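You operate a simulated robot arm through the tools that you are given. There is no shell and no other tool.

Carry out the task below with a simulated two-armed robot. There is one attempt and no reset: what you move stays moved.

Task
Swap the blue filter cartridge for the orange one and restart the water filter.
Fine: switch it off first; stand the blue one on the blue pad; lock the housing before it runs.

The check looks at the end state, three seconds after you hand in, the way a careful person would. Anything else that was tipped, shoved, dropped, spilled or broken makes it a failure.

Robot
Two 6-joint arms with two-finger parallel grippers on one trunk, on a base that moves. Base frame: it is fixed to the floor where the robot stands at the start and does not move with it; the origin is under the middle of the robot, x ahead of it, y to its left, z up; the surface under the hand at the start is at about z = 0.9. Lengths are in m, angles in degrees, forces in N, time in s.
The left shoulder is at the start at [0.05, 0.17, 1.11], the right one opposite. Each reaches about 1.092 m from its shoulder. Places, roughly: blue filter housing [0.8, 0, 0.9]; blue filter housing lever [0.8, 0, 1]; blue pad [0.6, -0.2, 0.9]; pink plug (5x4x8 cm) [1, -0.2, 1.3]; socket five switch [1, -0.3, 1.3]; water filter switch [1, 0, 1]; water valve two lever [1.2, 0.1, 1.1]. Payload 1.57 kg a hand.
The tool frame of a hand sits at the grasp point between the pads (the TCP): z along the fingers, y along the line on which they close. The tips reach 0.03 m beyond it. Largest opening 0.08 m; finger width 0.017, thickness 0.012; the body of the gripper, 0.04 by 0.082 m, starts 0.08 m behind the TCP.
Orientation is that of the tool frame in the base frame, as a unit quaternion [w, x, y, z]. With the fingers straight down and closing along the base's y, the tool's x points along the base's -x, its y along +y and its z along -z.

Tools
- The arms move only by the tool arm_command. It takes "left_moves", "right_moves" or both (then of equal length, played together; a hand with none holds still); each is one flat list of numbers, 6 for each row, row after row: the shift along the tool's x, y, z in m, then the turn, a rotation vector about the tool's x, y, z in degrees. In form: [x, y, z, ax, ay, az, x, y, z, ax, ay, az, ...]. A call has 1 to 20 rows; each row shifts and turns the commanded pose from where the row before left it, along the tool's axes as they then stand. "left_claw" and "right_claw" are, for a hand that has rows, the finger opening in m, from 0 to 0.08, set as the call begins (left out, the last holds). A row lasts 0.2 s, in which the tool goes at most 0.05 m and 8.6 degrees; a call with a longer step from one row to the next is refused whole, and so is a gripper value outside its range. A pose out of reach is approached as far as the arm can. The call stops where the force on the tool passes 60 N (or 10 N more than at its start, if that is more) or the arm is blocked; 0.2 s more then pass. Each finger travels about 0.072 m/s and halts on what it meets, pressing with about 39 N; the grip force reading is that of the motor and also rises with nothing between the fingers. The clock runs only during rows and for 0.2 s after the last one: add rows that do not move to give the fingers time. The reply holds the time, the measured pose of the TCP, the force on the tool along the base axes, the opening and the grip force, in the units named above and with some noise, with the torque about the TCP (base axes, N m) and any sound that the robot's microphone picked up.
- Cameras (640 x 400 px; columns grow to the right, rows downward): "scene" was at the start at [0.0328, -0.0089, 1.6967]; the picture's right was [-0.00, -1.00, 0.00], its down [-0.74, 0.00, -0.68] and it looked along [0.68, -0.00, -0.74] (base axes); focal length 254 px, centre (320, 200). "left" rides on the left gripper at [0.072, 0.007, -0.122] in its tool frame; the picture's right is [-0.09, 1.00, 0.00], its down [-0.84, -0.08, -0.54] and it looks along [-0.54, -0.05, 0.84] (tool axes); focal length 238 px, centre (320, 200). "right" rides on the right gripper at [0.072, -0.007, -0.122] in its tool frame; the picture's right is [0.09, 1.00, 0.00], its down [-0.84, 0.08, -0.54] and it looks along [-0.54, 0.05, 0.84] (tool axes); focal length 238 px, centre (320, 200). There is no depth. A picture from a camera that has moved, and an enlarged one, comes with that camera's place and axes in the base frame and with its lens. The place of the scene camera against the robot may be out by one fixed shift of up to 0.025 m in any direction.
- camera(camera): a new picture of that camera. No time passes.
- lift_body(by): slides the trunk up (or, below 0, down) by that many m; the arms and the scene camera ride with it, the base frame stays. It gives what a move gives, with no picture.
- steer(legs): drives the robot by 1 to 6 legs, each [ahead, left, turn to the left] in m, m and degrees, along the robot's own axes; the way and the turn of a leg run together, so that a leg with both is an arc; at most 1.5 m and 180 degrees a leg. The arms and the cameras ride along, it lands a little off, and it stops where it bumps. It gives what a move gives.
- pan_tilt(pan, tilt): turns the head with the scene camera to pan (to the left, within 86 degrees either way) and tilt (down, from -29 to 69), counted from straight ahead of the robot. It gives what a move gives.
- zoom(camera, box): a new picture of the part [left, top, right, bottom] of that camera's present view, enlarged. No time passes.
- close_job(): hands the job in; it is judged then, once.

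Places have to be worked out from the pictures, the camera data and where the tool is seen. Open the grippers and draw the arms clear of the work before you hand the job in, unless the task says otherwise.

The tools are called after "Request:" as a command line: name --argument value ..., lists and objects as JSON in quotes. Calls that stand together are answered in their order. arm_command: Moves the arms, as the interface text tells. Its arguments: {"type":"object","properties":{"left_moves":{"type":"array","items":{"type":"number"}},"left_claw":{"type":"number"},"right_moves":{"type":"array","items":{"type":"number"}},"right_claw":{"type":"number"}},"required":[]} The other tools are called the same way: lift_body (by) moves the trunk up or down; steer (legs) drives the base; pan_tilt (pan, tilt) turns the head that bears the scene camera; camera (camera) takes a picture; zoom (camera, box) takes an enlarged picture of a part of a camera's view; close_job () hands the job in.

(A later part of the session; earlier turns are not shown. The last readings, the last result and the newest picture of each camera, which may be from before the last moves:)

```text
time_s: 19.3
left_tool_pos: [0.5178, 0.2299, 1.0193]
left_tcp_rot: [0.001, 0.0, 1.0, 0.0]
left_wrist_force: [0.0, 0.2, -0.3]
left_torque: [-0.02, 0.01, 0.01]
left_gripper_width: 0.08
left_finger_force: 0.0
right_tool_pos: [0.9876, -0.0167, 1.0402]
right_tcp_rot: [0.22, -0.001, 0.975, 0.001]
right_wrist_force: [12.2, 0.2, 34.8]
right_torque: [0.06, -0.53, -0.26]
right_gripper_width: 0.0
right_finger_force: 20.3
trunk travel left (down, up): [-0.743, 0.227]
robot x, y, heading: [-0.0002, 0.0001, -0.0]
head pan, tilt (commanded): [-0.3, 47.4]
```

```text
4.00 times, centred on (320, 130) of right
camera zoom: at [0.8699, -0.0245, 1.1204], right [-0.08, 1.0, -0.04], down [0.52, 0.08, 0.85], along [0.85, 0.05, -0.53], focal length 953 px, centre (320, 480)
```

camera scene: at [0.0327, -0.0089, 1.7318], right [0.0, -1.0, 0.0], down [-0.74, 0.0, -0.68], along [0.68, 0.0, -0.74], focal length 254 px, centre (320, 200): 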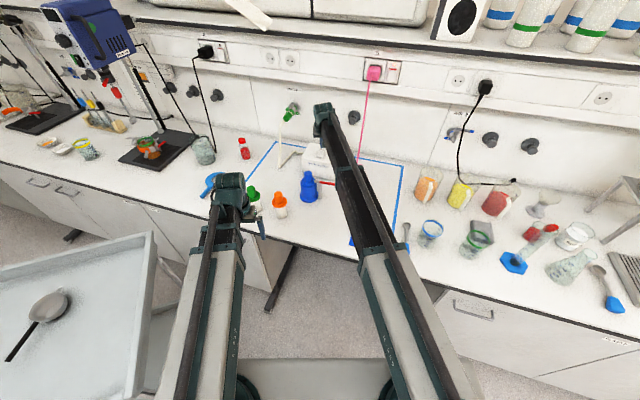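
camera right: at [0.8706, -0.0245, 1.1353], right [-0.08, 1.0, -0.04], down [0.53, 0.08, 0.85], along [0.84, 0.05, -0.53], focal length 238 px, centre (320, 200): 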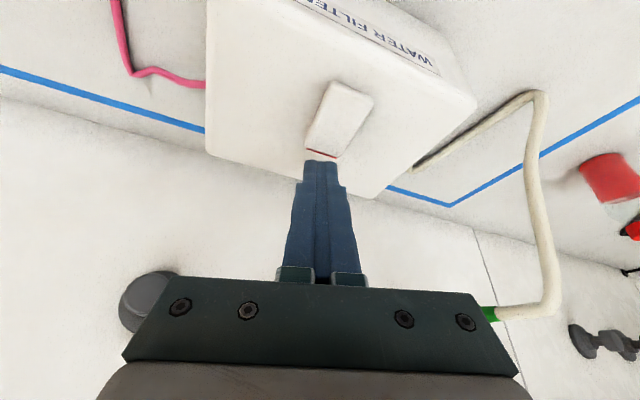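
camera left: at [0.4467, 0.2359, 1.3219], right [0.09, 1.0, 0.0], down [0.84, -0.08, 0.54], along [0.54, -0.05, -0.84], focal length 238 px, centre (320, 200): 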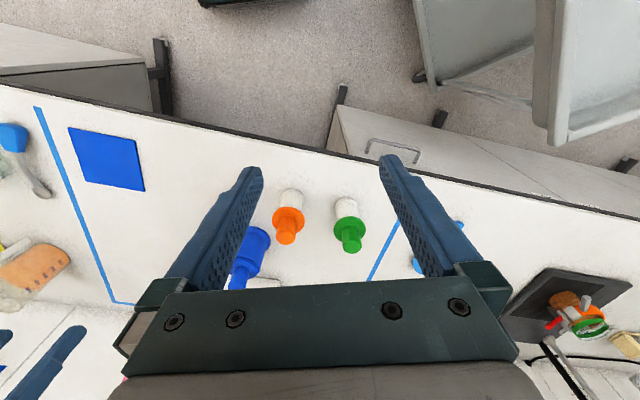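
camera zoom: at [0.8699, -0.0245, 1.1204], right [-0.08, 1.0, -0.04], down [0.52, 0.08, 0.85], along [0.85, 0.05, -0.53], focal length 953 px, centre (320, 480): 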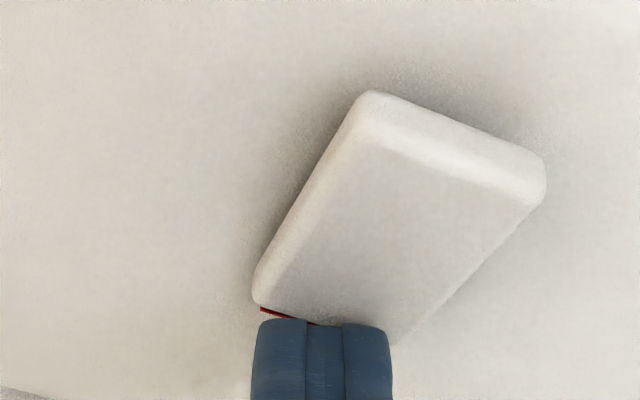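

The force rose to 35 N, so the rocker is at its stop. I'll raise the trunk 0.10 m and check that the rocker stays tipped the other way.

Request:
lift_body --by 0.1

Request:
zoom --camera "right" --box '[270, 20, 398, 120]'

Request:
camera --camera "scene"

```text
time_s: 20.6
left_tool_pos: [0.5198, 0.2297, 1.1185]
left_tcp_rot: [0.0, 0.0, 1.0, 0.0]
left_wrist_force: [0.3, 0.2, -0.7]
left_torque: [-0.03, 0.03, 0.03]
left_gripper_width: 0.08
left_finger_force: 0.1
right_tool_pos: [0.9878, -0.017, 1.1394]
right_tcp_rot: [0.216, 0.0, 0.976, -0.001]
right_wrist_force: [-0.3, -0.3, -0.7]
right_torque: [-0.01, 0.0, 0.0]
right_gripper_width: 0.0
right_finger_force: 21.6
trunk travel left (down, up): [-0.843, 0.127]
robot x, y, heading: [0.0006, -0.0023, -0.0]
head pan, tilt (commanded): [-0.3, 47.4]
```

```text
4.00 times, centred on (334, 70) of right
camera zoom: at [0.8708, -0.0245, 1.218], right [-0.08, 1.0, -0.04], down [0.53, 0.08, 0.84], along [0.84, 0.05, -0.53], focal length 953 px, centre (264, 720)
```

zoom: 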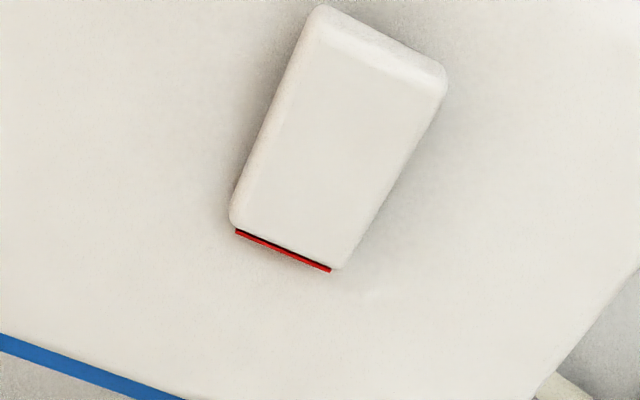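

```text
taken
camera scene: at [0.033, -0.0088, 1.8147], right [0.0, -1.0, 0.0], down [-0.74, 0.0, -0.68], along [0.68, 0.0, -0.74], focal length 254 px, centre (320, 200)
```

scene: 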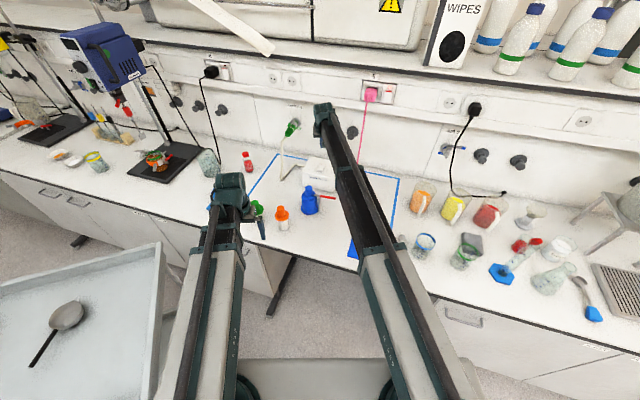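

The rocker now rests with its near end up: switched off. Next the lever: its pivot post is near (0.797, -0.009), its red end near (0.780, -0.077, 1.003). I'll back the right hand off, set it upright and park it above the gap behind the handle at (0.835, -0.062).

Request:
arm_command --right_moves '[0.0345, 0, -0.016, 0, 0, 0, 0.0345, 0, -0.016, 0, 0, 0, 0.0345, 0, -0.016, 0, 0, 0, 0.0345, 0, -0.016, 0, 0, 0, 0, 0, 0, 0, 6.25, 0, 0, 0, 0, 0, 6.25, 0, 0, 0, 0, 0, 6.25, 0, 0, 0, 0, 0, 6.25, 0, 0, -0.023, 0, 0, 0, 0, 0, -0.022, 0, 0, 0, 0]'

Request:
camera --camera "right"

Request:
zoom --camera "scene" --box '[280, 160, 344, 220]'

```text
time_s: 22.8
left_tool_pos: [0.52, 0.23, 1.1182]
left_tcp_rot: [0.0, 0.0, 1.0, 0.0]
left_wrist_force: [-1.0, -0.5, 0.7]
left_torque: [0.04, 0.02, 0.0]
left_gripper_width: 0.08
left_finger_force: 0.0
right_tool_pos: [0.8362, -0.0627, 1.1176]
right_tcp_rot: [0.0, 0.0, 1.0, 0.0]
right_wrist_force: [-0.8, 0.1, 1.4]
right_torque: [0.0, 0.03, 0.01]
right_gripper_width: 0.0001
right_finger_force: 20.9
right hand out of reach, approached as far as the arm can: row 5, 6, 7
trunk travel left (down, up): [-0.843, 0.127]
robot x, y, heading: [0.0013, -0.0004, 0.1]
head pan, tilt (commanded): [-0.3, 47.4]
```

```text
taken
camera right: at [0.7636, -0.0694, 1.2393], right [-0.09, 1.0, 0.0], down [0.84, 0.08, 0.54], along [0.54, 0.05, -0.84], focal length 238 px, centre (320, 200)
```

right: 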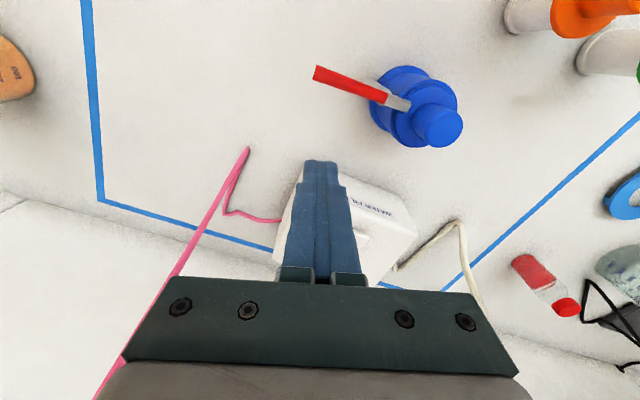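

```text
6.67 times, centred on (312, 190) of scene
camera zoom: at [0.033, -0.0091, 1.8147], right [0.0, -1.0, 0.0], down [-0.74, 0.0, -0.68], along [0.68, 0.0, -0.74], focal length 1691 px, centre (373, 267)
```

zoom: 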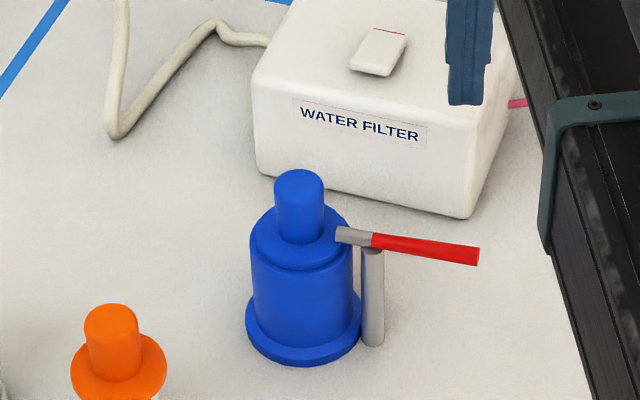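

This view shows the lever and blue knob from closer; I'll enlarge it to refine their positions before lowering behind the handle.

Request:
zoom --camera "right" --box '[304, 50, 480, 160]'

```text
3.64 times, centred on (392, 105) of right
camera zoom: at [0.7636, -0.0694, 1.2393], right [-0.09, 1.0, 0.0], down [0.84, 0.08, 0.54], along [0.54, 0.05, -0.84], focal length 867 px, centre (58, 546)
```

zoom: 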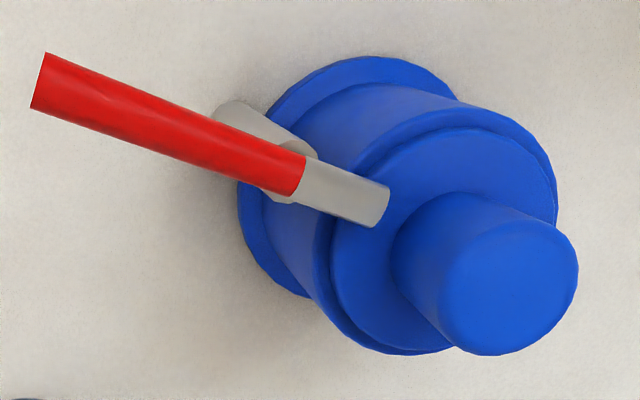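

Refined: blue knob axis at about (0.814, 0.042), top z≈1.033; lever axis z≈0.993, running from (0.783, -0.073) to (0.804, 0.021). I'll lower the trunk 0.11 m so the closed fingertips stand behind the handle, clear of it by about 3.5 cm.

Request:
lift_body --by -0.11

Request:
camera --camera "right"

Request:
zoom --camera "scene" --box '[270, 140, 370, 220]'

```text
time_s: 24.2
left_tool_pos: [0.5202, 0.2308, 1.0086]
left_tcp_rot: [0.0, 0.0, 1.0, 0.0]
left_wrist_force: [0.3, -0.3, 0.2]
left_torque: [0.04, -0.03, 0.0]
left_gripper_width: 0.0801
left_finger_force: 0.0
right_tool_pos: [0.8354, -0.0625, 1.0077]
right_tcp_rot: [0.0, 0.001, 1.0, 0.0]
right_wrist_force: [0.1, 0.9, -0.6]
right_torque: [0.02, 0.03, 0.0]
right_gripper_width: 0.0003
right_finger_force: 21.0
trunk travel left (down, up): [-0.733, 0.237]
robot x, y, heading: [0.0028, -0.0032, 0.2]
head pan, tilt (commanded): [-0.3, 47.4]
```

```text
taken
camera right: at [0.7634, -0.0695, 1.1295], right [-0.09, 1.0, 0.0], down [0.84, 0.08, 0.54], along [0.54, 0.05, -0.84], focal length 238 px, centre (320, 200)
```

right: 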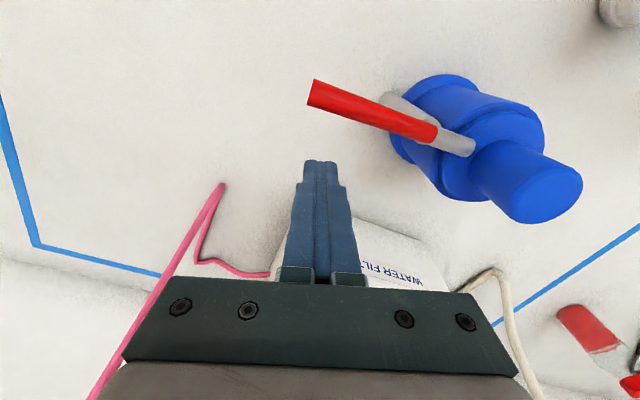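

```text
5.00 times, centred on (320, 180) of scene
camera zoom: at [0.0326, -0.0089, 1.7048], right [0.0, -1.0, 0.0], down [-0.74, 0.0, -0.68], along [0.68, 0.0, -0.74], focal length 1268 px, centre (320, 300)
```

zoom: 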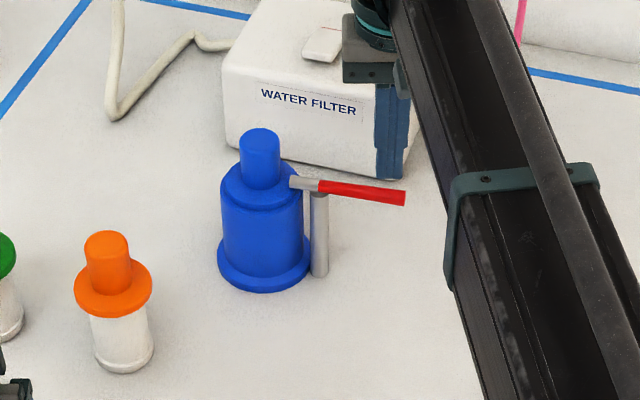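

The fingertips are at lever height behind the handle. I'll pull gently toward the robot in small rows and watch the force.

Request:
arm_command --right_moves '[0.008, 0, 0, 0, 0, 0, 0.008, 0, 0, 0, 0, 0, 0.008, 0, 0, 0, 0, 0, 0.006, 0, 0, 0, 0, 0]'

Request:
arm_command --right_moves '[0.003, 0, 0, 0, 0, 0, 0.003, 0, 0, 0, 0, 0]'

Request:
camera --camera "right"

```text
time_s: 25.2
left_tool_pos: [0.5192, 0.2302, 1.0067]
left_tcp_rot: [0.0, 0.001, 1.0, 0.0]
left_wrist_force: [0.1, -0.2, -0.3]
left_torque: [0.0, -0.01, -0.01]
left_gripper_width: 0.0802
left_finger_force: 0.0
right_tool_pos: [0.8052, -0.0627, 1.0065]
right_tcp_rot: [0.0, -0.001, 1.0, -0.001]
right_wrist_force: [-0.2, -0.4, -0.4]
right_torque: [-0.03, 0.02, -0.01]
right_gripper_width: 0.0
right_finger_force: 21.3
trunk travel left (down, up): [-0.733, 0.237]
robot x, y, heading: [-0.0028, 0.0018, 0.1]
head pan, tilt (commanded): [-0.3, 47.4]
```

```text
time_s: 25.8
left_tool_pos: [0.5198, 0.2301, 1.007]
left_tcp_rot: [0.0, 0.0, 1.0, 0.0]
left_wrist_force: [-0.3, -1.3, -0.2]
left_torque: [0.0, 0.03, -0.02]
left_gripper_width: 0.0802
left_finger_force: 0.2
right_tool_pos: [0.7993, -0.0617, 1.0085]
right_tcp_rot: [-0.001, 0.0, 1.0, -0.001]
right_wrist_force: [0.5, 0.3, 1.2]
right_torque: [0.0, 0.02, 0.0]
right_gripper_width: 0.0
right_finger_force: 21.3
trunk travel left (down, up): [-0.733, 0.237]
robot x, y, heading: [0.0034, 0.0023, -0.1]
head pan, tilt (commanded): [-0.3, 47.4]
```

```text
taken
camera right: at [0.7278, -0.0694, 1.1293], right [-0.09, 1.0, 0.0], down [0.84, 0.08, 0.54], along [0.54, 0.05, -0.84], focal length 238 px, centre (320, 200)
```

right: 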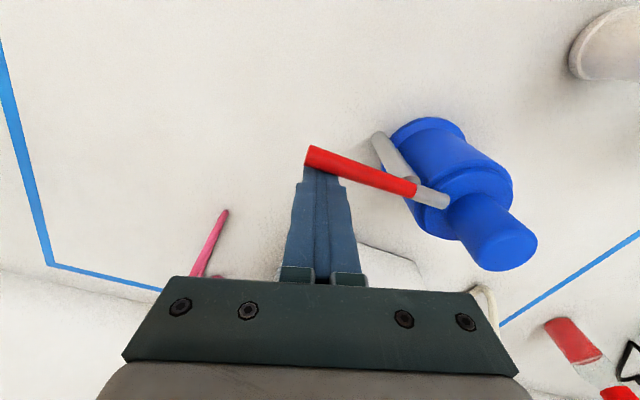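

The fingertip is almost touching the handle near its end. I'll pull another 8 mm in two small rows.

Request:
arm_command --right_moves '[0.004, 0.002, 0, 0, 0, 0, 0.004, 0.002, 0, 0, 0, 0]'

Request:
zoom --camera "right" --box '[280, 80, 560, 280]'

```text
time_s: 26.4
left_tool_pos: [0.5213, 0.229, 1.0077]
left_tcp_rot: [0.0, 0.0, 1.0, 0.001]
left_wrist_force: [0.4, 0.4, 1.0]
left_torque: [0.02, -0.02, -0.02]
left_gripper_width: 0.0802
left_finger_force: 0.1
right_tool_pos: [0.7925, -0.0571, 1.0083]
right_tcp_rot: [0.0, -0.001, 1.0, 0.0]
right_wrist_force: [1.2, -1.2, 0.4]
right_torque: [-0.02, 0.02, 0.0]
right_gripper_width: 0.0
right_finger_force: 21.4
trunk travel left (down, up): [-0.733, 0.237]
robot x, y, heading: [-0.001, -0.0024, -0.0]
head pan, tilt (commanded): [-0.3, 47.4]
```

```text
2.00 times, centred on (420, 180) of right
camera zoom: at [0.7196, -0.0659, 1.1293], right [-0.09, 1.0, 0.0], down [0.84, 0.08, 0.54], along [0.54, 0.05, -0.84], focal length 477 px, centre (120, 240)
```

zoom: 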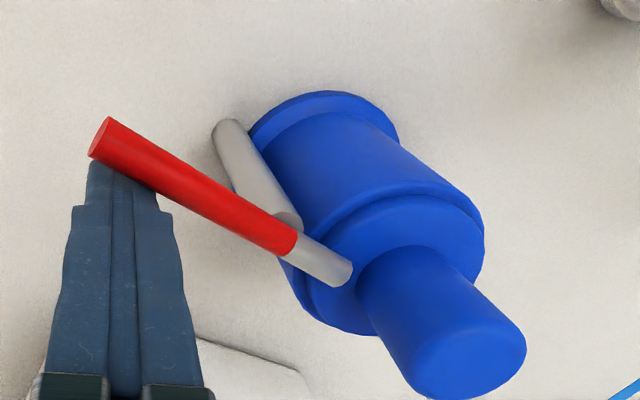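

The lever swings toward the robot with barely 1–2 N, so that's the right direction. I'll follow the arc around the post with more small rows.

Request:
arm_command --right_moves '[0.0068, -0.0005, 0, 0, 0, 0, 0.0068, -0.0005, 0, 0, 0, 0, 0.006, 0.003, 0, 0, 0, 0, 0.006, 0.003, 0, 0, 0, 0]'

Request:
zoom --camera "right" --box '[280, 80, 560, 280]'

```text
time_s: 27.4
left_tool_pos: [0.5194, 0.23, 1.0088]
left_tcp_rot: [0.001, 0.0, 1.0, 0.0]
left_wrist_force: [0.1, -1.0, -0.4]
left_torque: [0.04, -0.02, -0.03]
left_gripper_width: 0.0799
left_finger_force: 0.1
right_tool_pos: [0.7667, -0.0523, 1.0087]
right_tcp_rot: [-0.001, -0.001, 1.0, 0.0]
right_wrist_force: [0.3, -0.2, -0.3]
right_torque: [0.0, -0.01, 0.0]
right_gripper_width: 0.0
right_finger_force: 20.9
trunk travel left (down, up): [-0.733, 0.237]
robot x, y, heading: [-0.0001, 0.0001, -0.1]
head pan, tilt (commanded): [-0.3, 47.4]
```

```text
2.00 times, centred on (420, 180) of right
camera zoom: at [0.6942, -0.0606, 1.1294], right [-0.09, 1.0, 0.0], down [0.84, 0.08, 0.54], along [0.54, 0.05, -0.84], focal length 477 px, centre (120, 240)
```

zoom: 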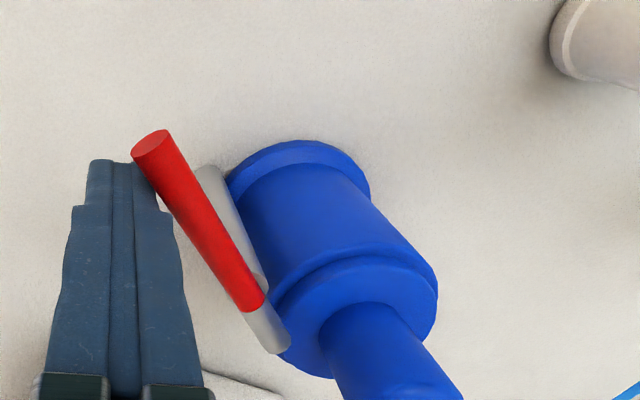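

It keeps turning freely. I'll continue the arc toward a full quarter turn.

Request:
arm_command --right_moves '[0.005, 0.0045, 0, 0, 0, 0, 0.005, 0.0045, 0, 0, 0, 0, 0.003, 0.005, 0, 0, 0, 0, 0.003, 0.005, 0, 0, 0, 0]'

Request:
zoom --camera "right" --box '[280, 80, 560, 280]'

Request:
zoom --camera "scene" --box '[270, 140, 370, 220]'

```text
time_s: 28.4
left_tool_pos: [0.5209, 0.2264, 1.0083]
left_tcp_rot: [0.0, 0.001, 1.0, 0.002]
left_wrist_force: [1.2, 0.2, 0.5]
left_torque: [0.02, 0.01, 0.01]
left_gripper_width: 0.0799
left_finger_force: 0.0
right_tool_pos: [0.7554, -0.0435, 1.0067]
right_tcp_rot: [0.004, 0.004, 1.0, -0.004]
right_wrist_force: [32.7, -32.9, 23.1]
right_torque: [-0.01, -0.06, -0.06]
right_gripper_width: 0.0003
right_finger_force: 21.2
trunk travel left (down, up): [-0.733, 0.237]
robot x, y, heading: [-0.001, 0.0003, 0.1]
head pan, tilt (commanded): [-0.3, 47.4]
```

```text
2.00 times, centred on (420, 180) of right
camera zoom: at [0.6827, -0.0498, 1.1284], right [-0.09, 1.0, -0.01], down [0.83, 0.08, 0.55], along [0.55, 0.04, -0.84], focal length 477 px, centre (120, 240)
```

zoom: 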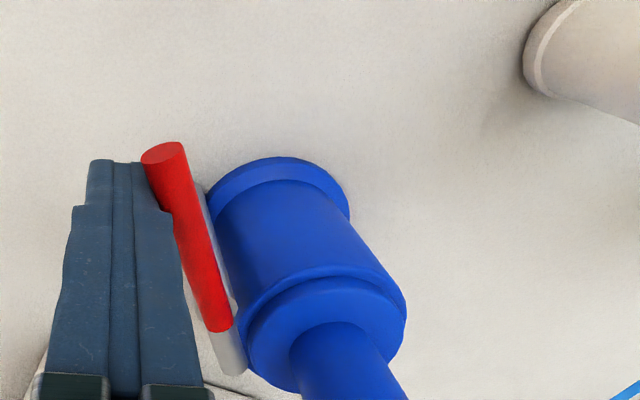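

```text
5.00 times, centred on (320, 180) of scene
camera zoom: at [0.0351, -0.0138, 1.7051], right [-0.01, -1.0, 0.0], down [-0.74, 0.01, -0.68], along [0.68, 0.0, -0.74], focal length 1268 px, centre (320, 300)
```

zoom: 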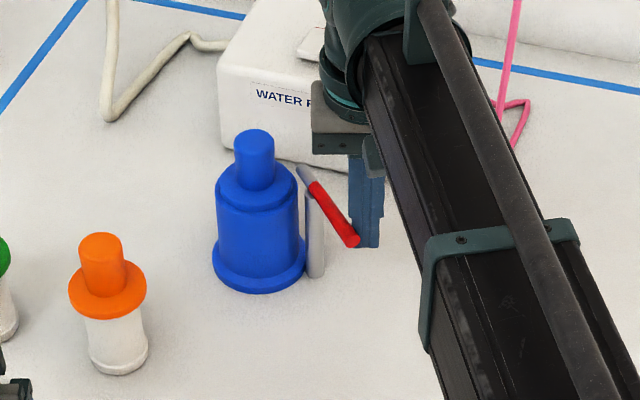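

The force jumped to about 50 N with the lever roughly 50° round and its grey tip off the flange, so it has met its stop. I'll back the finger off right away and check the housing hasn't shifted.

Request:
arm_command --right_moves '[-0.003, -0.006, 0, 0, 0, 0, -0.003, -0.006, 0, 0, 0, 0]'

Request:
zoom --camera "scene" --box '[270, 140, 370, 220]'

Request:
zoom --camera "right" --box '[280, 80, 560, 280]'

```text
time_s: 29.0
left_tool_pos: [0.5201, 0.2302, 1.0071]
left_tcp_rot: [0.0, 0.0, 1.0, 0.001]
left_wrist_force: [0.1, -0.5, -1.1]
left_torque: [-0.04, 0.01, -0.01]
left_gripper_width: 0.08
left_finger_force: 0.1
right_tool_pos: [0.7553, -0.0446, 1.007]
right_tcp_rot: [0.0, 0.001, 1.0, 0.0]
right_wrist_force: [15.5, -11.0, 1.6]
right_torque: [-0.02, -0.09, -0.05]
right_gripper_width: 0.0
right_finger_force: 21.8
trunk travel left (down, up): [-0.733, 0.237]
robot x, y, heading: [0.0002, -0.0007, 0.1]
head pan, tilt (commanded): [-0.3, 47.4]
```

```text
5.00 times, centred on (320, 180) of scene
camera zoom: at [0.0343, -0.0098, 1.7044], right [0.0, -1.0, 0.0], down [-0.74, 0.0, -0.68], along [0.68, 0.0, -0.74], focal length 1268 px, centre (320, 300)
```

zoom: 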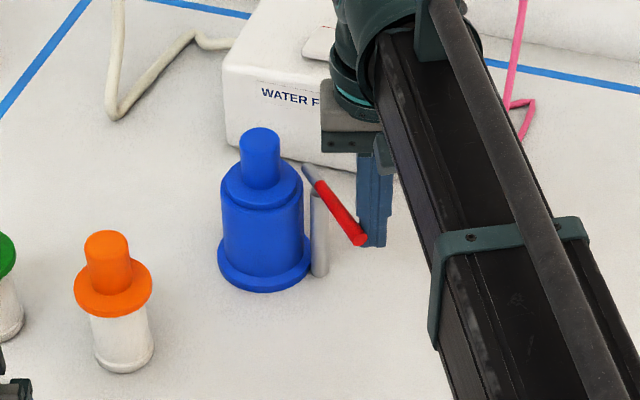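

```text
2.00 times, centred on (420, 180) of right
camera zoom: at [0.684, -0.0528, 1.1283], right [-0.09, 1.0, 0.0], down [0.84, 0.08, 0.54], along [0.54, 0.05, -0.84], focal length 477 px, centre (120, 240)
```

zoom: 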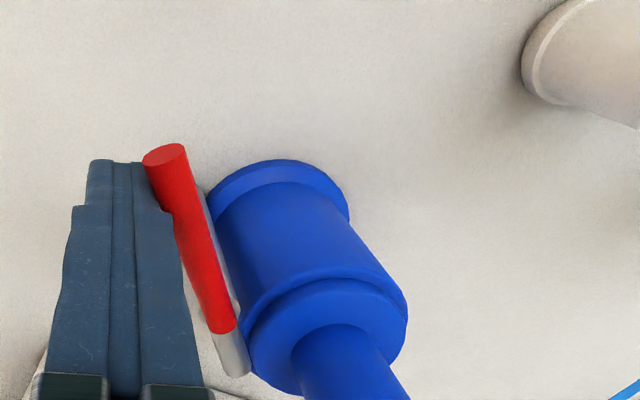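

The housing is where it was; the finger still leans on the lever with ~19 N. I'll back off another centimetre.

Request:
arm_command --right_moves '[-0.004, -0.008, 0, 0, 0, 0, -0.004, -0.008, 0, 0, 0, 0, 0, 0, 0, 0, 0, 0]'

Request:
zoom --camera "right" --box '[280, 80, 560, 280]'

Request:
zoom --camera "scene" --box '[290, 150, 350, 200]'

```text
time_s: 29.8
left_tool_pos: [0.5192, 0.2302, 1.007]
left_tcp_rot: [-0.001, 0.0, 1.0, 0.0]
left_wrist_force: [-0.5, -0.5, -0.1]
left_torque: [0.01, 0.01, -0.02]
left_gripper_width: 0.0797
left_finger_force: 0.1
right_tool_pos: [0.7625, -0.0615, 1.0086]
right_tcp_rot: [0.0, 0.0, 1.0, 0.0]
right_wrist_force: [-0.3, 0.0, 0.2]
right_torque: [0.03, 0.04, 0.0]
right_gripper_width: 0.0
right_finger_force: 21.7
trunk travel left (down, up): [-0.733, 0.237]
robot x, y, heading: [-0.0019, 0.0015, 0.0]
head pan, tilt (commanded): [-0.3, 47.4]
```

```text
2.00 times, centred on (420, 180) of right
camera zoom: at [0.6914, -0.0692, 1.1294], right [-0.09, 1.0, 0.0], down [0.84, 0.08, 0.54], along [0.54, 0.05, -0.84], focal length 477 px, centre (120, 240)
```

zoom: 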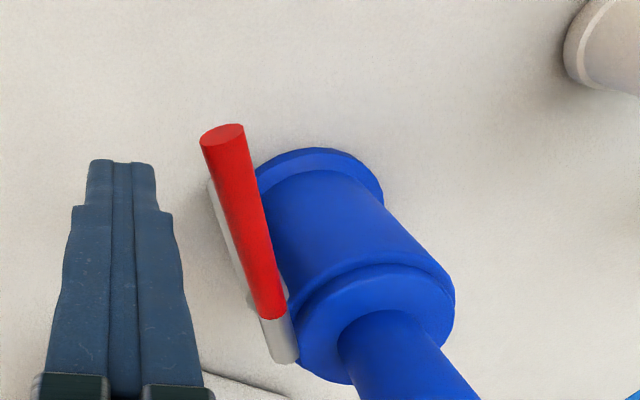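

```text
8.00 times, centred on (320, 175) of scene
camera zoom: at [0.0327, -0.0089, 1.7047], right [0.0, -1.0, 0.0], down [-0.74, 0.0, -0.68], along [0.68, 0.0, -0.74], focal length 2029 px, centre (320, 400)
```

zoom: 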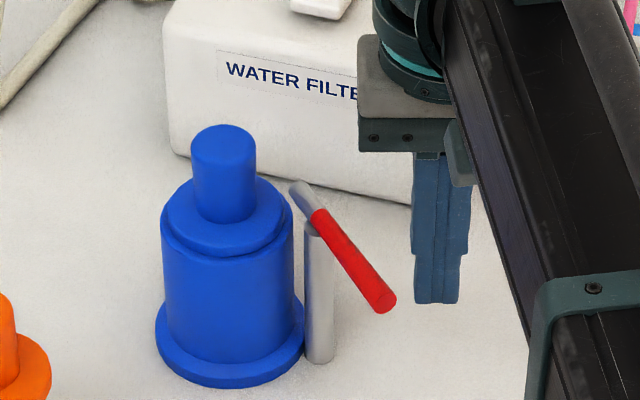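

The lever now rests open with its tip clear of the flange, and the tool force is zero. I'll raise the trunk 0.10 m before bringing the right hand over the blue knob.

Request:
lift_body --by 0.1

Request:
arm_command --right_moves '[-0.0168, 0.0345, 0, 0, 0, 0, -0.0168, 0.0345, 0, 0, 0, 0, -0.0168, 0.0345, 0, 0, 0, 0, 0, 0, 0, 0, 0, -7.5, 0, 0, 0, 0, 0, -7.5, 0, 0, 0, 0, 0, -7.5, 0, 0, 0, 0, 0, -7.5, 0, 0, 0, 0, 0, -7.5, 0, 0, 0, 0, 0, -7.5, 0, 0, 0, 0, 0, -7.5, 0, 0, 0, 0, 0, -7.5, 0, 0, 0, 0, 0, -7.5, 0, 0, 0, 0, 0, -7.5, 0, 0, 0, 0, 0, -7.5, 0, 0, 0, 0, 0, -7.5]' --right_claw 0.06

Request:
camera --camera "right"

Request:
zoom --camera "scene" --box '[270, 130, 370, 230]'

```text
time_s: 31.2
left_tool_pos: [0.52, 0.2291, 1.1078]
left_tcp_rot: [0.0, 0.0, 1.0, 0.0]
left_wrist_force: [1.1, 1.0, -0.2]
left_torque: [0.0, -0.01, 0.0]
left_gripper_width: 0.0798
left_finger_force: 0.0
right_tool_pos: [0.7643, -0.0611, 1.1083]
right_tcp_rot: [0.0, 0.0, 1.0, 0.0]
right_wrist_force: [0.4, 0.3, -0.7]
right_torque: [0.02, 0.03, 0.0]
right_gripper_width: 0.0
right_finger_force: 21.6
trunk travel left (down, up): [-0.833, 0.137]
robot x, y, heading: [-0.0026, -0.0, -0.3]
head pan, tilt (commanded): [-0.3, 47.4]
```

```text
time_s: 34.4
left_tool_pos: [0.519, 0.2306, 1.1072]
left_tcp_rot: [0.0, 0.0, 1.0, 0.001]
left_wrist_force: [0.4, -0.4, -0.3]
left_torque: [-0.01, -0.01, 0.02]
left_gripper_width: 0.0803
left_finger_force: 0.0
right_tool_pos: [0.8134, 0.0414, 1.1076]
right_tcp_rot: [0.001, 0.708, -0.706, -0.001]
right_wrist_force: [-0.6, 0.0, -0.6]
right_torque: [0.0, 0.02, -0.01]
right_gripper_width: 0.0599
right_finger_force: 0.0
trunk travel left (down, up): [-0.833, 0.137]
robot x, y, heading: [0.0014, -0.0007, 0.0]
head pan, tilt (commanded): [-0.3, 47.4]
```

```text
taken
camera right: at [0.8209, -0.0311, 1.2294], right [-1.0, -0.09, 0.0], down [-0.08, 0.84, 0.54], along [-0.05, 0.54, -0.84], focal length 238 px, centre (320, 200)
```

right: 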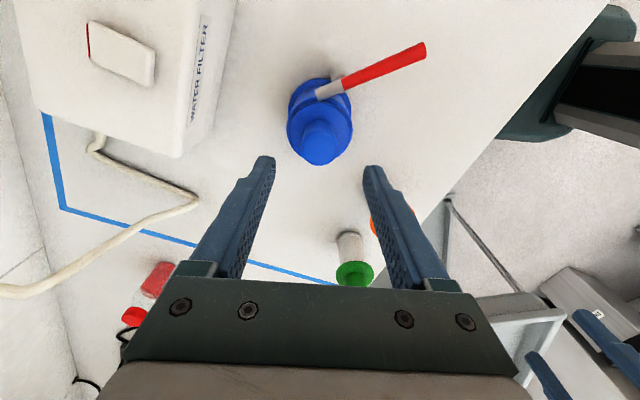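

```text
4.00 times, centred on (320, 180) of scene
camera zoom: at [0.0328, -0.0088, 1.8047], right [0.0, -1.0, 0.0], down [-0.74, 0.0, -0.68], along [0.68, 0.0, -0.74], focal length 1015 px, centre (320, 280)
```

zoom: 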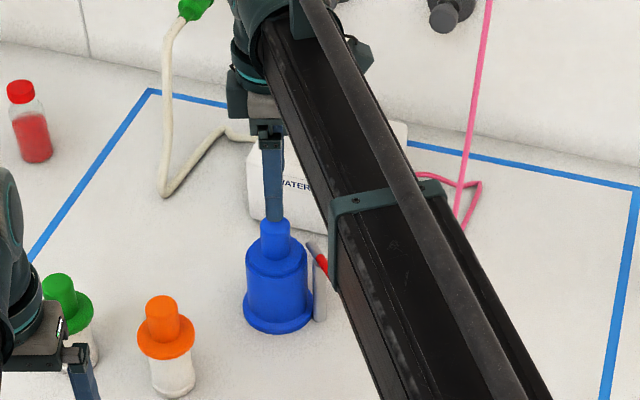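

From this side the lever's tip still seems to overlap the flange edge in the picture, so I'll enlarge it to check clearance and the knob's exact position.

Request:
zoom --camera "right" --box '[270, 60, 398, 170]'

```text
3.64 times, centred on (334, 115) of right
camera zoom: at [0.8209, -0.0311, 1.2294], right [-1.0, -0.09, 0.0], down [-0.08, 0.84, 0.54], along [-0.05, 0.54, -0.84], focal length 867 px, centre (269, 509)
```

zoom: 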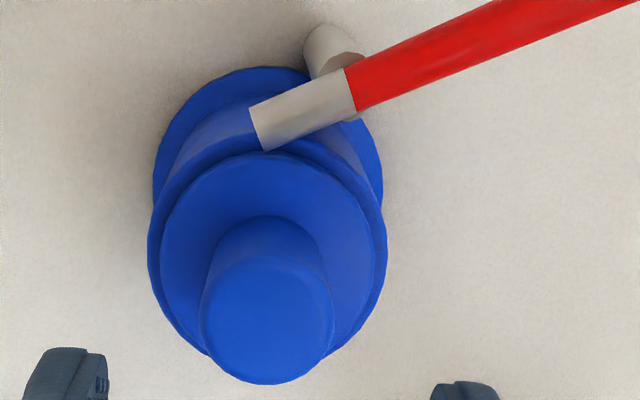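

The lever tip clears the flange by about 2 mm, and the knob axis is at (0.815, 0.042), within 2 mm of the hand. I'll trim x by 1.5 mm and lower so the pads straddle the knob.

Request:
arm_command --right_moves '[0, -0.0015, 0, 0, 0, 0]'

Request:
lift_body --by -0.08

Request:
camera --camera "right"

Request:
zoom --camera "scene" --box '[270, 130, 370, 230]'

```text
time_s: 34.8
left_tool_pos: [0.5188, 0.2312, 1.1075]
left_tcp_rot: [0.001, 0.0, 1.0, 0.0]
left_wrist_force: [-0.2, -0.7, 0.5]
left_torque: [-0.01, 0.01, 0.01]
left_gripper_width: 0.08
left_finger_force: 0.0
right_tool_pos: [0.8159, 0.0426, 1.1081]
right_tcp_rot: [0.0, 0.708, -0.706, -0.001]
right_wrist_force: [-0.7, -0.5, -0.1]
right_torque: [-0.03, 0.01, 0.02]
right_gripper_width: 0.0603
right_finger_force: 0.2
trunk travel left (down, up): [-0.833, 0.137]
robot x, y, heading: [0.0004, -0.0002, 0.1]
head pan, tilt (commanded): [-0.3, 47.4]
```

```text
time_s: 35.9
left_tool_pos: [0.5196, 0.2305, 1.028]
left_tcp_rot: [0.0, 0.0, 1.0, 0.0]
left_wrist_force: [1.5, 0.2, -0.5]
left_torque: [0.01, 0.01, 0.01]
left_gripper_width: 0.0798
left_finger_force: 0.2
right_tool_pos: [0.8157, 0.0418, 1.0288]
right_tcp_rot: [0.001, -0.707, 0.707, 0.0]
right_wrist_force: [-0.3, -0.2, -0.6]
right_torque: [0.01, 0.01, -0.01]
right_gripper_width: 0.0599
right_finger_force: 0.0
trunk travel left (down, up): [-0.753, 0.217]
robot x, y, heading: [0.0005, -0.0005, 0.1]
head pan, tilt (commanded): [-0.3, 47.4]
```

```text
taken
camera right: at [0.822, -0.0311, 1.1495], right [-1.0, -0.09, 0.0], down [-0.08, 0.84, 0.54], along [-0.05, 0.54, -0.84], focal length 238 px, centre (320, 200)
```

right: 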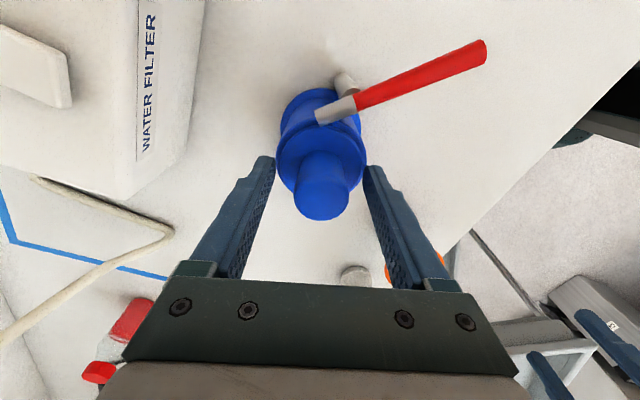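

```text
4.00 times, centred on (320, 180) of scene
camera zoom: at [0.0326, -0.0089, 1.7248], right [0.0, -1.0, 0.0], down [-0.74, 0.0, -0.68], along [0.68, 0.0, -0.74], focal length 1015 px, centre (320, 280)
```

zoom: 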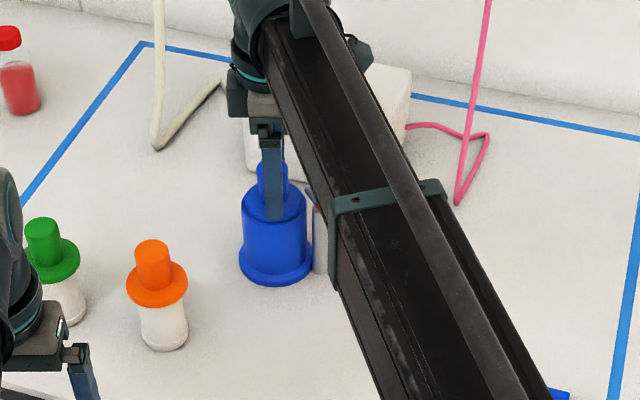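

The knob sits centred between the pads and the tips are just above the flange. I'll close on it.

Request:
arm_command --right_moves '[0, 0, 0, 0, 0, 0, 0, 0, 0, 0, 0, 0, 0, 0, 0, 0, 0, 0, 0, 0, 0, 0, 0, 0, 0, 0, 0, 0, 0, 0]' --right_claw 0.01

Request:
camera --camera "right"

```text
time_s: 37.1
left_tool_pos: [0.5187, 0.2299, 1.0277]
left_tcp_rot: [0.0, 0.0, 1.0, 0.0]
left_wrist_force: [-0.1, 0.7, 0.3]
left_torque: [-0.01, -0.05, 0.01]
left_gripper_width: 0.0802
left_finger_force: 0.0
right_tool_pos: [0.8158, 0.0424, 1.0275]
right_tcp_rot: [0.0, 0.707, -0.707, 0.0]
right_wrist_force: [0.8, 0.8, 0.5]
right_torque: [0.06, 0.02, 0.0]
right_gripper_width: 0.0307
right_finger_force: 38.5
trunk travel left (down, up): [-0.753, 0.217]
robot x, y, heading: [-0.0011, 0.002, -0.1]
head pan, tilt (commanded): [-0.3, 47.4]
```

```text
taken
camera right: at [0.8222, -0.0311, 1.1494], right [-1.0, -0.09, 0.0], down [-0.08, 0.84, 0.54], along [-0.05, 0.54, -0.84], focal length 238 px, centre (320, 200)
```

right: 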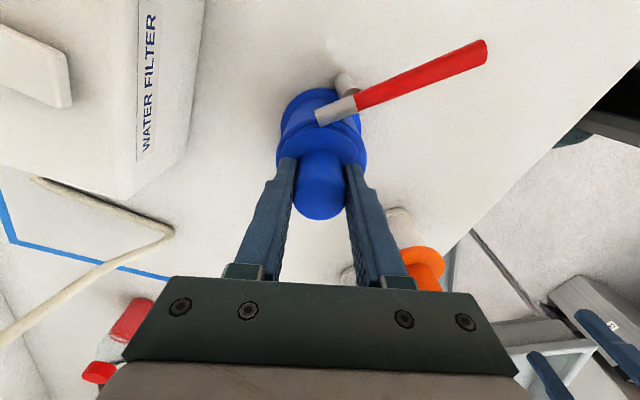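

The knob is held (opening 3.1 cm, 38 N grip). I'll lift 1 cm first and check the force for any catching on the lever.

Request:
lift_body --by 0.01

Request:
zoom --camera "right" --box '[240, 60, 400, 230]'

```text
time_s: 37.7
left_tool_pos: [0.5194, 0.2288, 1.0383]
left_tcp_rot: [-0.001, 0.001, 1.0, 0.0]
left_wrist_force: [0.2, 0.1, -0.2]
left_torque: [-0.01, 0.04, 0.03]
left_gripper_width: 0.0799
left_finger_force: 0.0
right_tool_pos: [0.816, 0.0419, 1.0375]
right_tcp_rot: [0.0, 0.708, -0.706, 0.0]
right_wrist_force: [0.5, 0.1, -2.2]
right_torque: [-0.02, 0.03, 0.02]
right_gripper_width: 0.0305
right_finger_force: 39.0
trunk travel left (down, up): [-0.763, 0.207]
robot x, y, heading: [0.0005, -0.0003, -0.0]
head pan, tilt (commanded): [-0.3, 47.4]
```

```text
2.35 times, centred on (320, 145) of right
camera zoom: at [0.8225, -0.0311, 1.1592], right [-1.0, -0.09, 0.0], down [-0.08, 0.84, 0.54], along [-0.05, 0.54, -0.84], focal length 561 px, centre (320, 329)
```

zoom: 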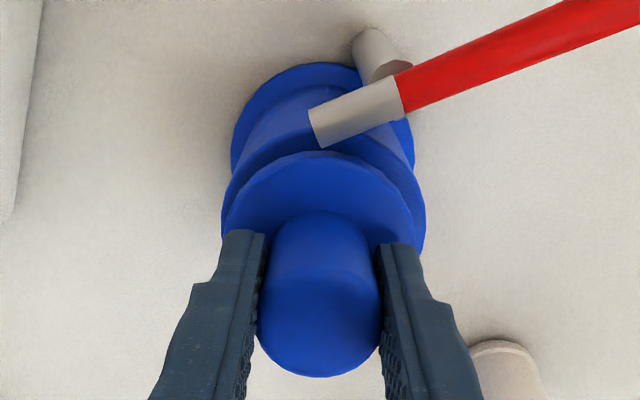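

It's rising freely with only its weight (~2 N). I'll lift 0.12 m more to bring the cartridge bottom clear of the housing and lever.

Request:
lift_body --by 0.12

Request:
camera --camera "right"

Request:
camera --camera "scene"

Request:
camera --camera "left"

```text
time_s: 39.2
left_tool_pos: [0.5198, 0.2302, 1.1569]
left_tcp_rot: [0.0, 0.0, 1.0, 0.0]
left_wrist_force: [0.1, 0.7, 0.0]
left_torque: [0.03, -0.01, -0.01]
left_gripper_width: 0.0802
left_finger_force: 0.1
right_tool_pos: [0.8168, 0.0416, 1.1564]
right_tcp_rot: [0.0, -0.707, 0.707, 0.0]
right_wrist_force: [0.2, 1.0, -1.1]
right_torque: [-0.01, 0.0, 0.05]
right_gripper_width: 0.0306
right_finger_force: 39.5
trunk travel left (down, up): [-0.883, 0.087]
robot x, y, heading: [-0.0007, 0.0034, 0.1]
head pan, tilt (commanded): [-0.3, 47.4]
```

```text
taken
camera right: at [0.8224, -0.0311, 1.2792], right [-1.0, -0.09, 0.0], down [-0.08, 0.84, 0.54], along [-0.05, 0.54, -0.84], focal length 238 px, centre (320, 200)
```

right: 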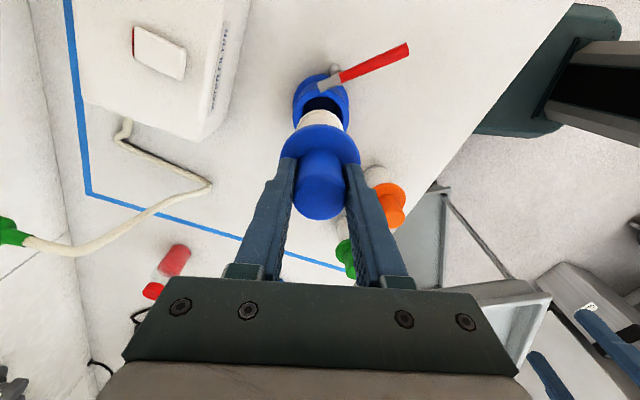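

```text
taken
camera scene: at [0.0332, -0.0088, 1.8547], right [0.0, -1.0, 0.0], down [-0.74, 0.0, -0.68], along [0.68, 0.0, -0.74], focal length 254 px, centre (320, 200)
```

scene: 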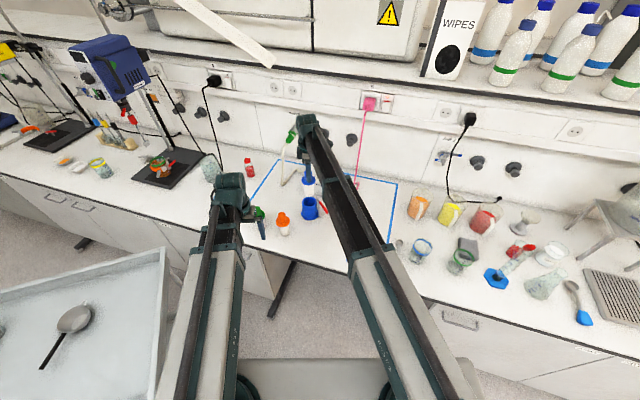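

```text
taken
camera left: at [0.4469, 0.236, 1.2798], right [0.09, 1.0, 0.0], down [0.84, -0.08, 0.54], along [0.54, -0.05, -0.84], focal length 238 px, centre (320, 200)
```

left: 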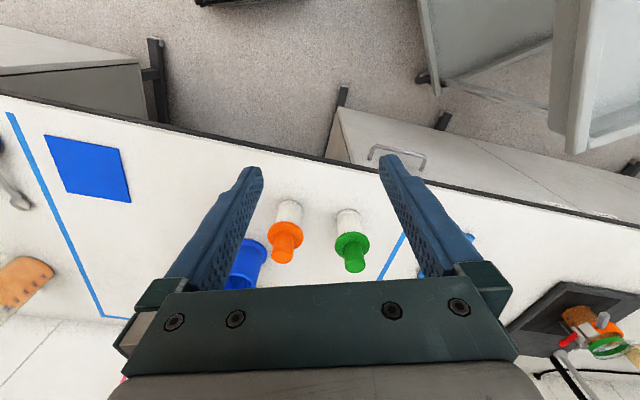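

The blue cartridge is out, bottom at z≈1.04, above lever and housing. I'll carry it toward the pad centre at (0.593, -0.180), first part of the way.

Request:
arm_command --right_moves '[0.02, 0.02, 0, 0, 0, 0, 0.025, 0.025, 0, 0, 0, 0, 0.025, 0.025, 0, 0, 0, 0, 0.025, 0.025, 0, 0, 0, 0, 0.02, 0.02, 0, 0, 0, 0]'

Request:
arm_command --right_moves '[0.02, 0.02, 0, 0, 0, 0, 0.025, 0.025, 0, 0, 0, 0, 0.025, 0.025, 0, 0, 0, 0, 0.02, 0.02, 0, 0, 0, 0, 0.017, 0.018, 0, 0, 0, 0]'

Request:
camera --camera "right"

Request:
camera --camera "scene"

```text
time_s: 40.4
left_tool_pos: [0.5193, 0.2302, 1.1586]
left_tcp_rot: [-0.001, 0.0, 1.0, -0.001]
left_wrist_force: [0.0, 0.7, 0.0]
left_torque: [-0.01, -0.03, -0.02]
left_gripper_width: 0.0798
left_finger_force: 0.1
right_tool_pos: [0.6999, -0.0746, 1.1593]
right_tcp_rot: [0.0, -0.706, 0.708, 0.0]
right_wrist_force: [-0.4, -0.1, 0.2]
right_torque: [0.01, 0.0, 0.01]
right_gripper_width: 0.0305
right_finger_force: 38.7
trunk travel left (down, up): [-0.883, 0.087]
robot x, y, heading: [-0.0003, 0.0034, -0.1]
head pan, tilt (commanded): [-0.3, 47.4]
```

```text
time_s: 41.6
left_tool_pos: [0.5192, 0.2303, 1.1583]
left_tcp_rot: [0.0, 0.0, 1.0, 0.0]
left_wrist_force: [0.2, -0.5, -0.1]
left_torque: [0.01, 0.01, -0.01]
left_gripper_width: 0.0802
left_finger_force: 0.1
right_tool_pos: [0.593, -0.1804, 1.1565]
right_tcp_rot: [0.0, 0.707, -0.707, 0.001]
right_wrist_force: [-0.4, 1.0, -1.3]
right_torque: [0.0, 0.02, 0.0]
right_gripper_width: 0.0305
right_finger_force: 39.2
trunk travel left (down, up): [-0.883, 0.087]
robot x, y, heading: [0.0024, -0.0034, -0.0]
head pan, tilt (commanded): [-0.3, 47.4]
```

```text
taken
camera right: at [0.5988, -0.2539, 1.2795], right [-1.0, -0.09, 0.0], down [-0.08, 0.84, 0.54], along [-0.05, 0.54, -0.84], focal length 238 px, centre (320, 200)
```

right: 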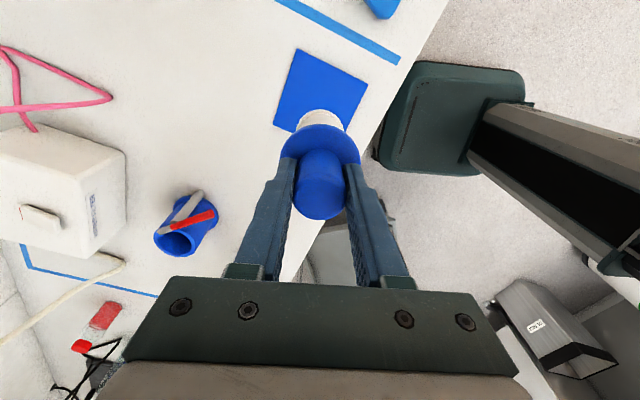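

```text
taken
camera scene: at [0.0324, -0.0093, 1.8548], right [0.0, -1.0, 0.0], down [-0.74, 0.0, -0.68], along [0.68, 0.0, -0.74], focal length 254 px, centre (320, 200)
```

scene: 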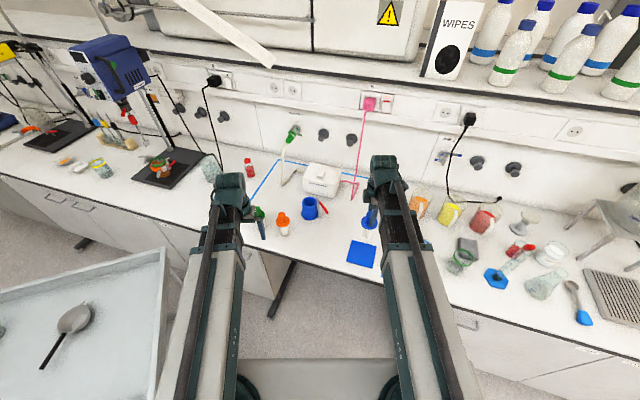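

The hand is at (0.593, -0.180), and the pad's corners seen here confirm its centre at about (0.594, -0.179). I'll lower 0.12 m to bring the cartridge just above the pad.

Request:
lift_body --by -0.12

Request:
camera --camera "right"

Request:
zoom --camera "left" --box '[0, 80, 200, 240]'

```text
time_s: 43.1
left_tool_pos: [0.5191, 0.231, 1.0385]
left_tcp_rot: [-0.001, -0.001, 1.0, 0.0]
left_wrist_force: [0.1, 0.1, 0.1]
left_torque: [-0.01, 0.03, -0.02]
left_gripper_width: 0.08
left_finger_force: 0.1
right_tool_pos: [0.5916, -0.1797, 1.0378]
right_tcp_rot: [0.0, -0.707, 0.707, 0.0]
right_wrist_force: [0.7, 0.6, -0.9]
right_torque: [-0.01, -0.04, 0.01]
right_gripper_width: 0.0305
right_finger_force: 38.9
trunk travel left (down, up): [-0.763, 0.207]
robot x, y, heading: [-0.001, 0.003, 0.1]
head pan, tilt (commanded): [-0.3, 47.4]
```

```text
taken
camera right: at [0.5995, -0.2536, 1.1595], right [-1.0, -0.09, 0.0], down [-0.08, 0.84, 0.54], along [-0.05, 0.54, -0.84], focal length 238 px, centre (320, 200)
```

right: 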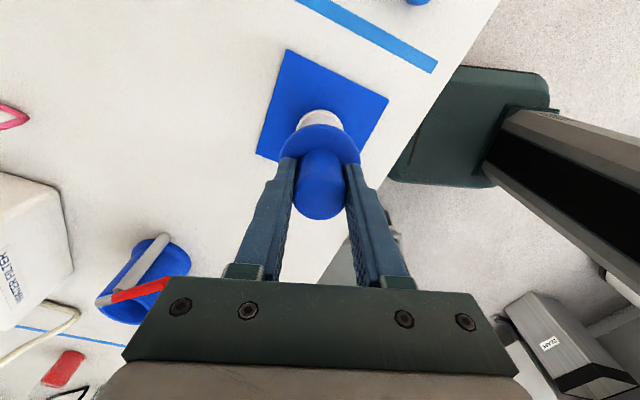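

```text
2.50 times, centred on (100, 160) of left
camera zoom: at [0.4466, 0.2359, 1.16], right [0.09, 1.0, 0.0], down [0.84, -0.08, 0.54], along [0.54, -0.05, -0.84], focal length 596 px, centre (870, 300)
```

zoom: 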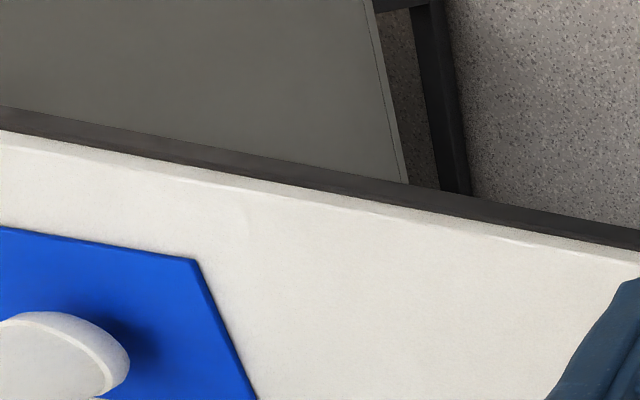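

The white base hovers over the pad with its shadow beside it, roughly 1.5 cm up. I'll lower 11 mm, then creep.

Request:
lift_body --by -0.011

Request:
lift_body --by -0.002

Request:
zoom --camera "left" --box '[0, 80, 200, 240]'

```text
time_s: 43.7
left_tool_pos: [0.5187, 0.2301, 1.0276]
left_tcp_rot: [0.0, 0.0, 1.0, 0.0]
left_wrist_force: [-0.2, 0.0, -0.6]
left_torque: [-0.01, 0.06, 0.04]
left_gripper_width: 0.0799
left_finger_force: 0.1
right_tool_pos: [0.592, -0.1811, 1.0266]
right_tcp_rot: [0.0, 0.707, -0.707, 0.0]
right_wrist_force: [-0.2, 0.6, -0.3]
right_torque: [-0.01, -0.01, 0.0]
right_gripper_width: 0.0305
right_finger_force: 38.6
trunk travel left (down, up): [-0.752, 0.218]
robot x, y, heading: [-0.0004, -0.0002, 0.1]
head pan, tilt (commanded): [-0.3, 47.4]
```

```text
time_s: 44.2
left_tool_pos: [0.5199, 0.2301, 1.0243]
left_tcp_rot: [0.0, -0.001, 1.0, -0.001]
left_wrist_force: [-0.9, 0.6, -0.1]
left_torque: [0.02, -0.01, -0.02]
left_gripper_width: 0.0798
left_finger_force: 0.1
right_tool_pos: [0.5932, -0.1815, 1.0253]
right_tcp_rot: [0.0, 0.707, -0.707, 0.0]
right_wrist_force: [-0.1, -0.2, -1.2]
right_torque: [0.01, 0.03, -0.01]
right_gripper_width: 0.0304
right_finger_force: 39.4
trunk travel left (down, up): [-0.75, 0.22]
robot x, y, heading: [-0.0009, 0.0012, -0.0]
head pan, tilt (commanded): [-0.3, 47.4]
```

```text
2.50 times, centred on (100, 160) of left
camera zoom: at [0.4466, 0.2359, 1.147], right [0.09, 1.0, 0.0], down [0.84, -0.08, 0.54], along [0.54, -0.05, -0.84], focal length 596 px, centre (870, 300)
```

zoom: 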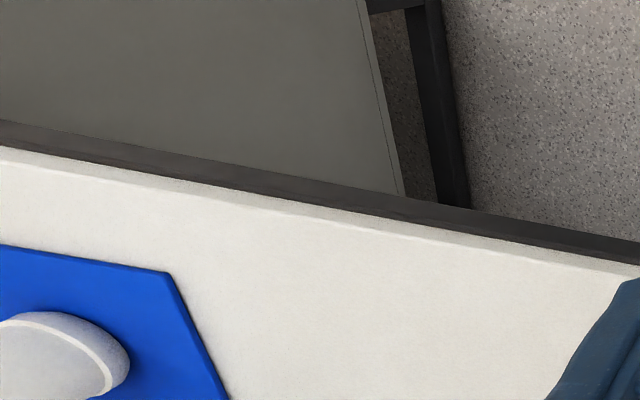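

No contact yet (still just the weight). I'll keep creeping down 2 mm at a time.

Request:
lift_body --by -0.002

Request:
lift_body --by -0.002

```text
time_s: 44.8
left_tool_pos: [0.5178, 0.2299, 1.0226]
left_tcp_rot: [0.001, 0.0, 1.0, 0.0]
left_wrist_force: [0.7, -0.5, 0.0]
left_torque: [0.01, -0.01, 0.02]
left_gripper_width: 0.0801
left_finger_force: 0.0
right_tool_pos: [0.5931, -0.1816, 1.0231]
right_tcp_rot: [0.0, -0.706, 0.708, 0.0]
right_wrist_force: [3.6, -0.8, 19.4]
right_torque: [-0.03, -0.14, -0.05]
right_gripper_width: 0.0307
right_finger_force: 38.5
trunk travel left (down, up): [-0.748, 0.222]
robot x, y, heading: [0.0013, 0.0003, -0.3]
head pan, tilt (commanded): [-0.3, 47.4]
```

```text
time_s: 45.3
left_tool_pos: [0.5179, 0.2301, 1.0216]
left_tcp_rot: [0.001, 0.0, 1.0, 0.0]
left_wrist_force: [1.1, -0.9, -0.4]
left_torque: [-0.01, -0.02, -0.03]
left_gripper_width: 0.0802
left_finger_force: 0.0
right_tool_pos: [0.5935, -0.1802, 1.021]
right_tcp_rot: [0.001, -0.707, 0.707, 0.0]
right_wrist_force: [6.2, -1.0, 27.8]
right_torque: [0.02, -0.33, 0.03]
right_gripper_width: 0.0307
right_finger_force: 38.9
trunk travel left (down, up): [-0.746, 0.224]
robot x, y, heading: [-0.0011, -0.0016, -0.1]
head pan, tilt (commanded): [-0.3, 47.4]
```

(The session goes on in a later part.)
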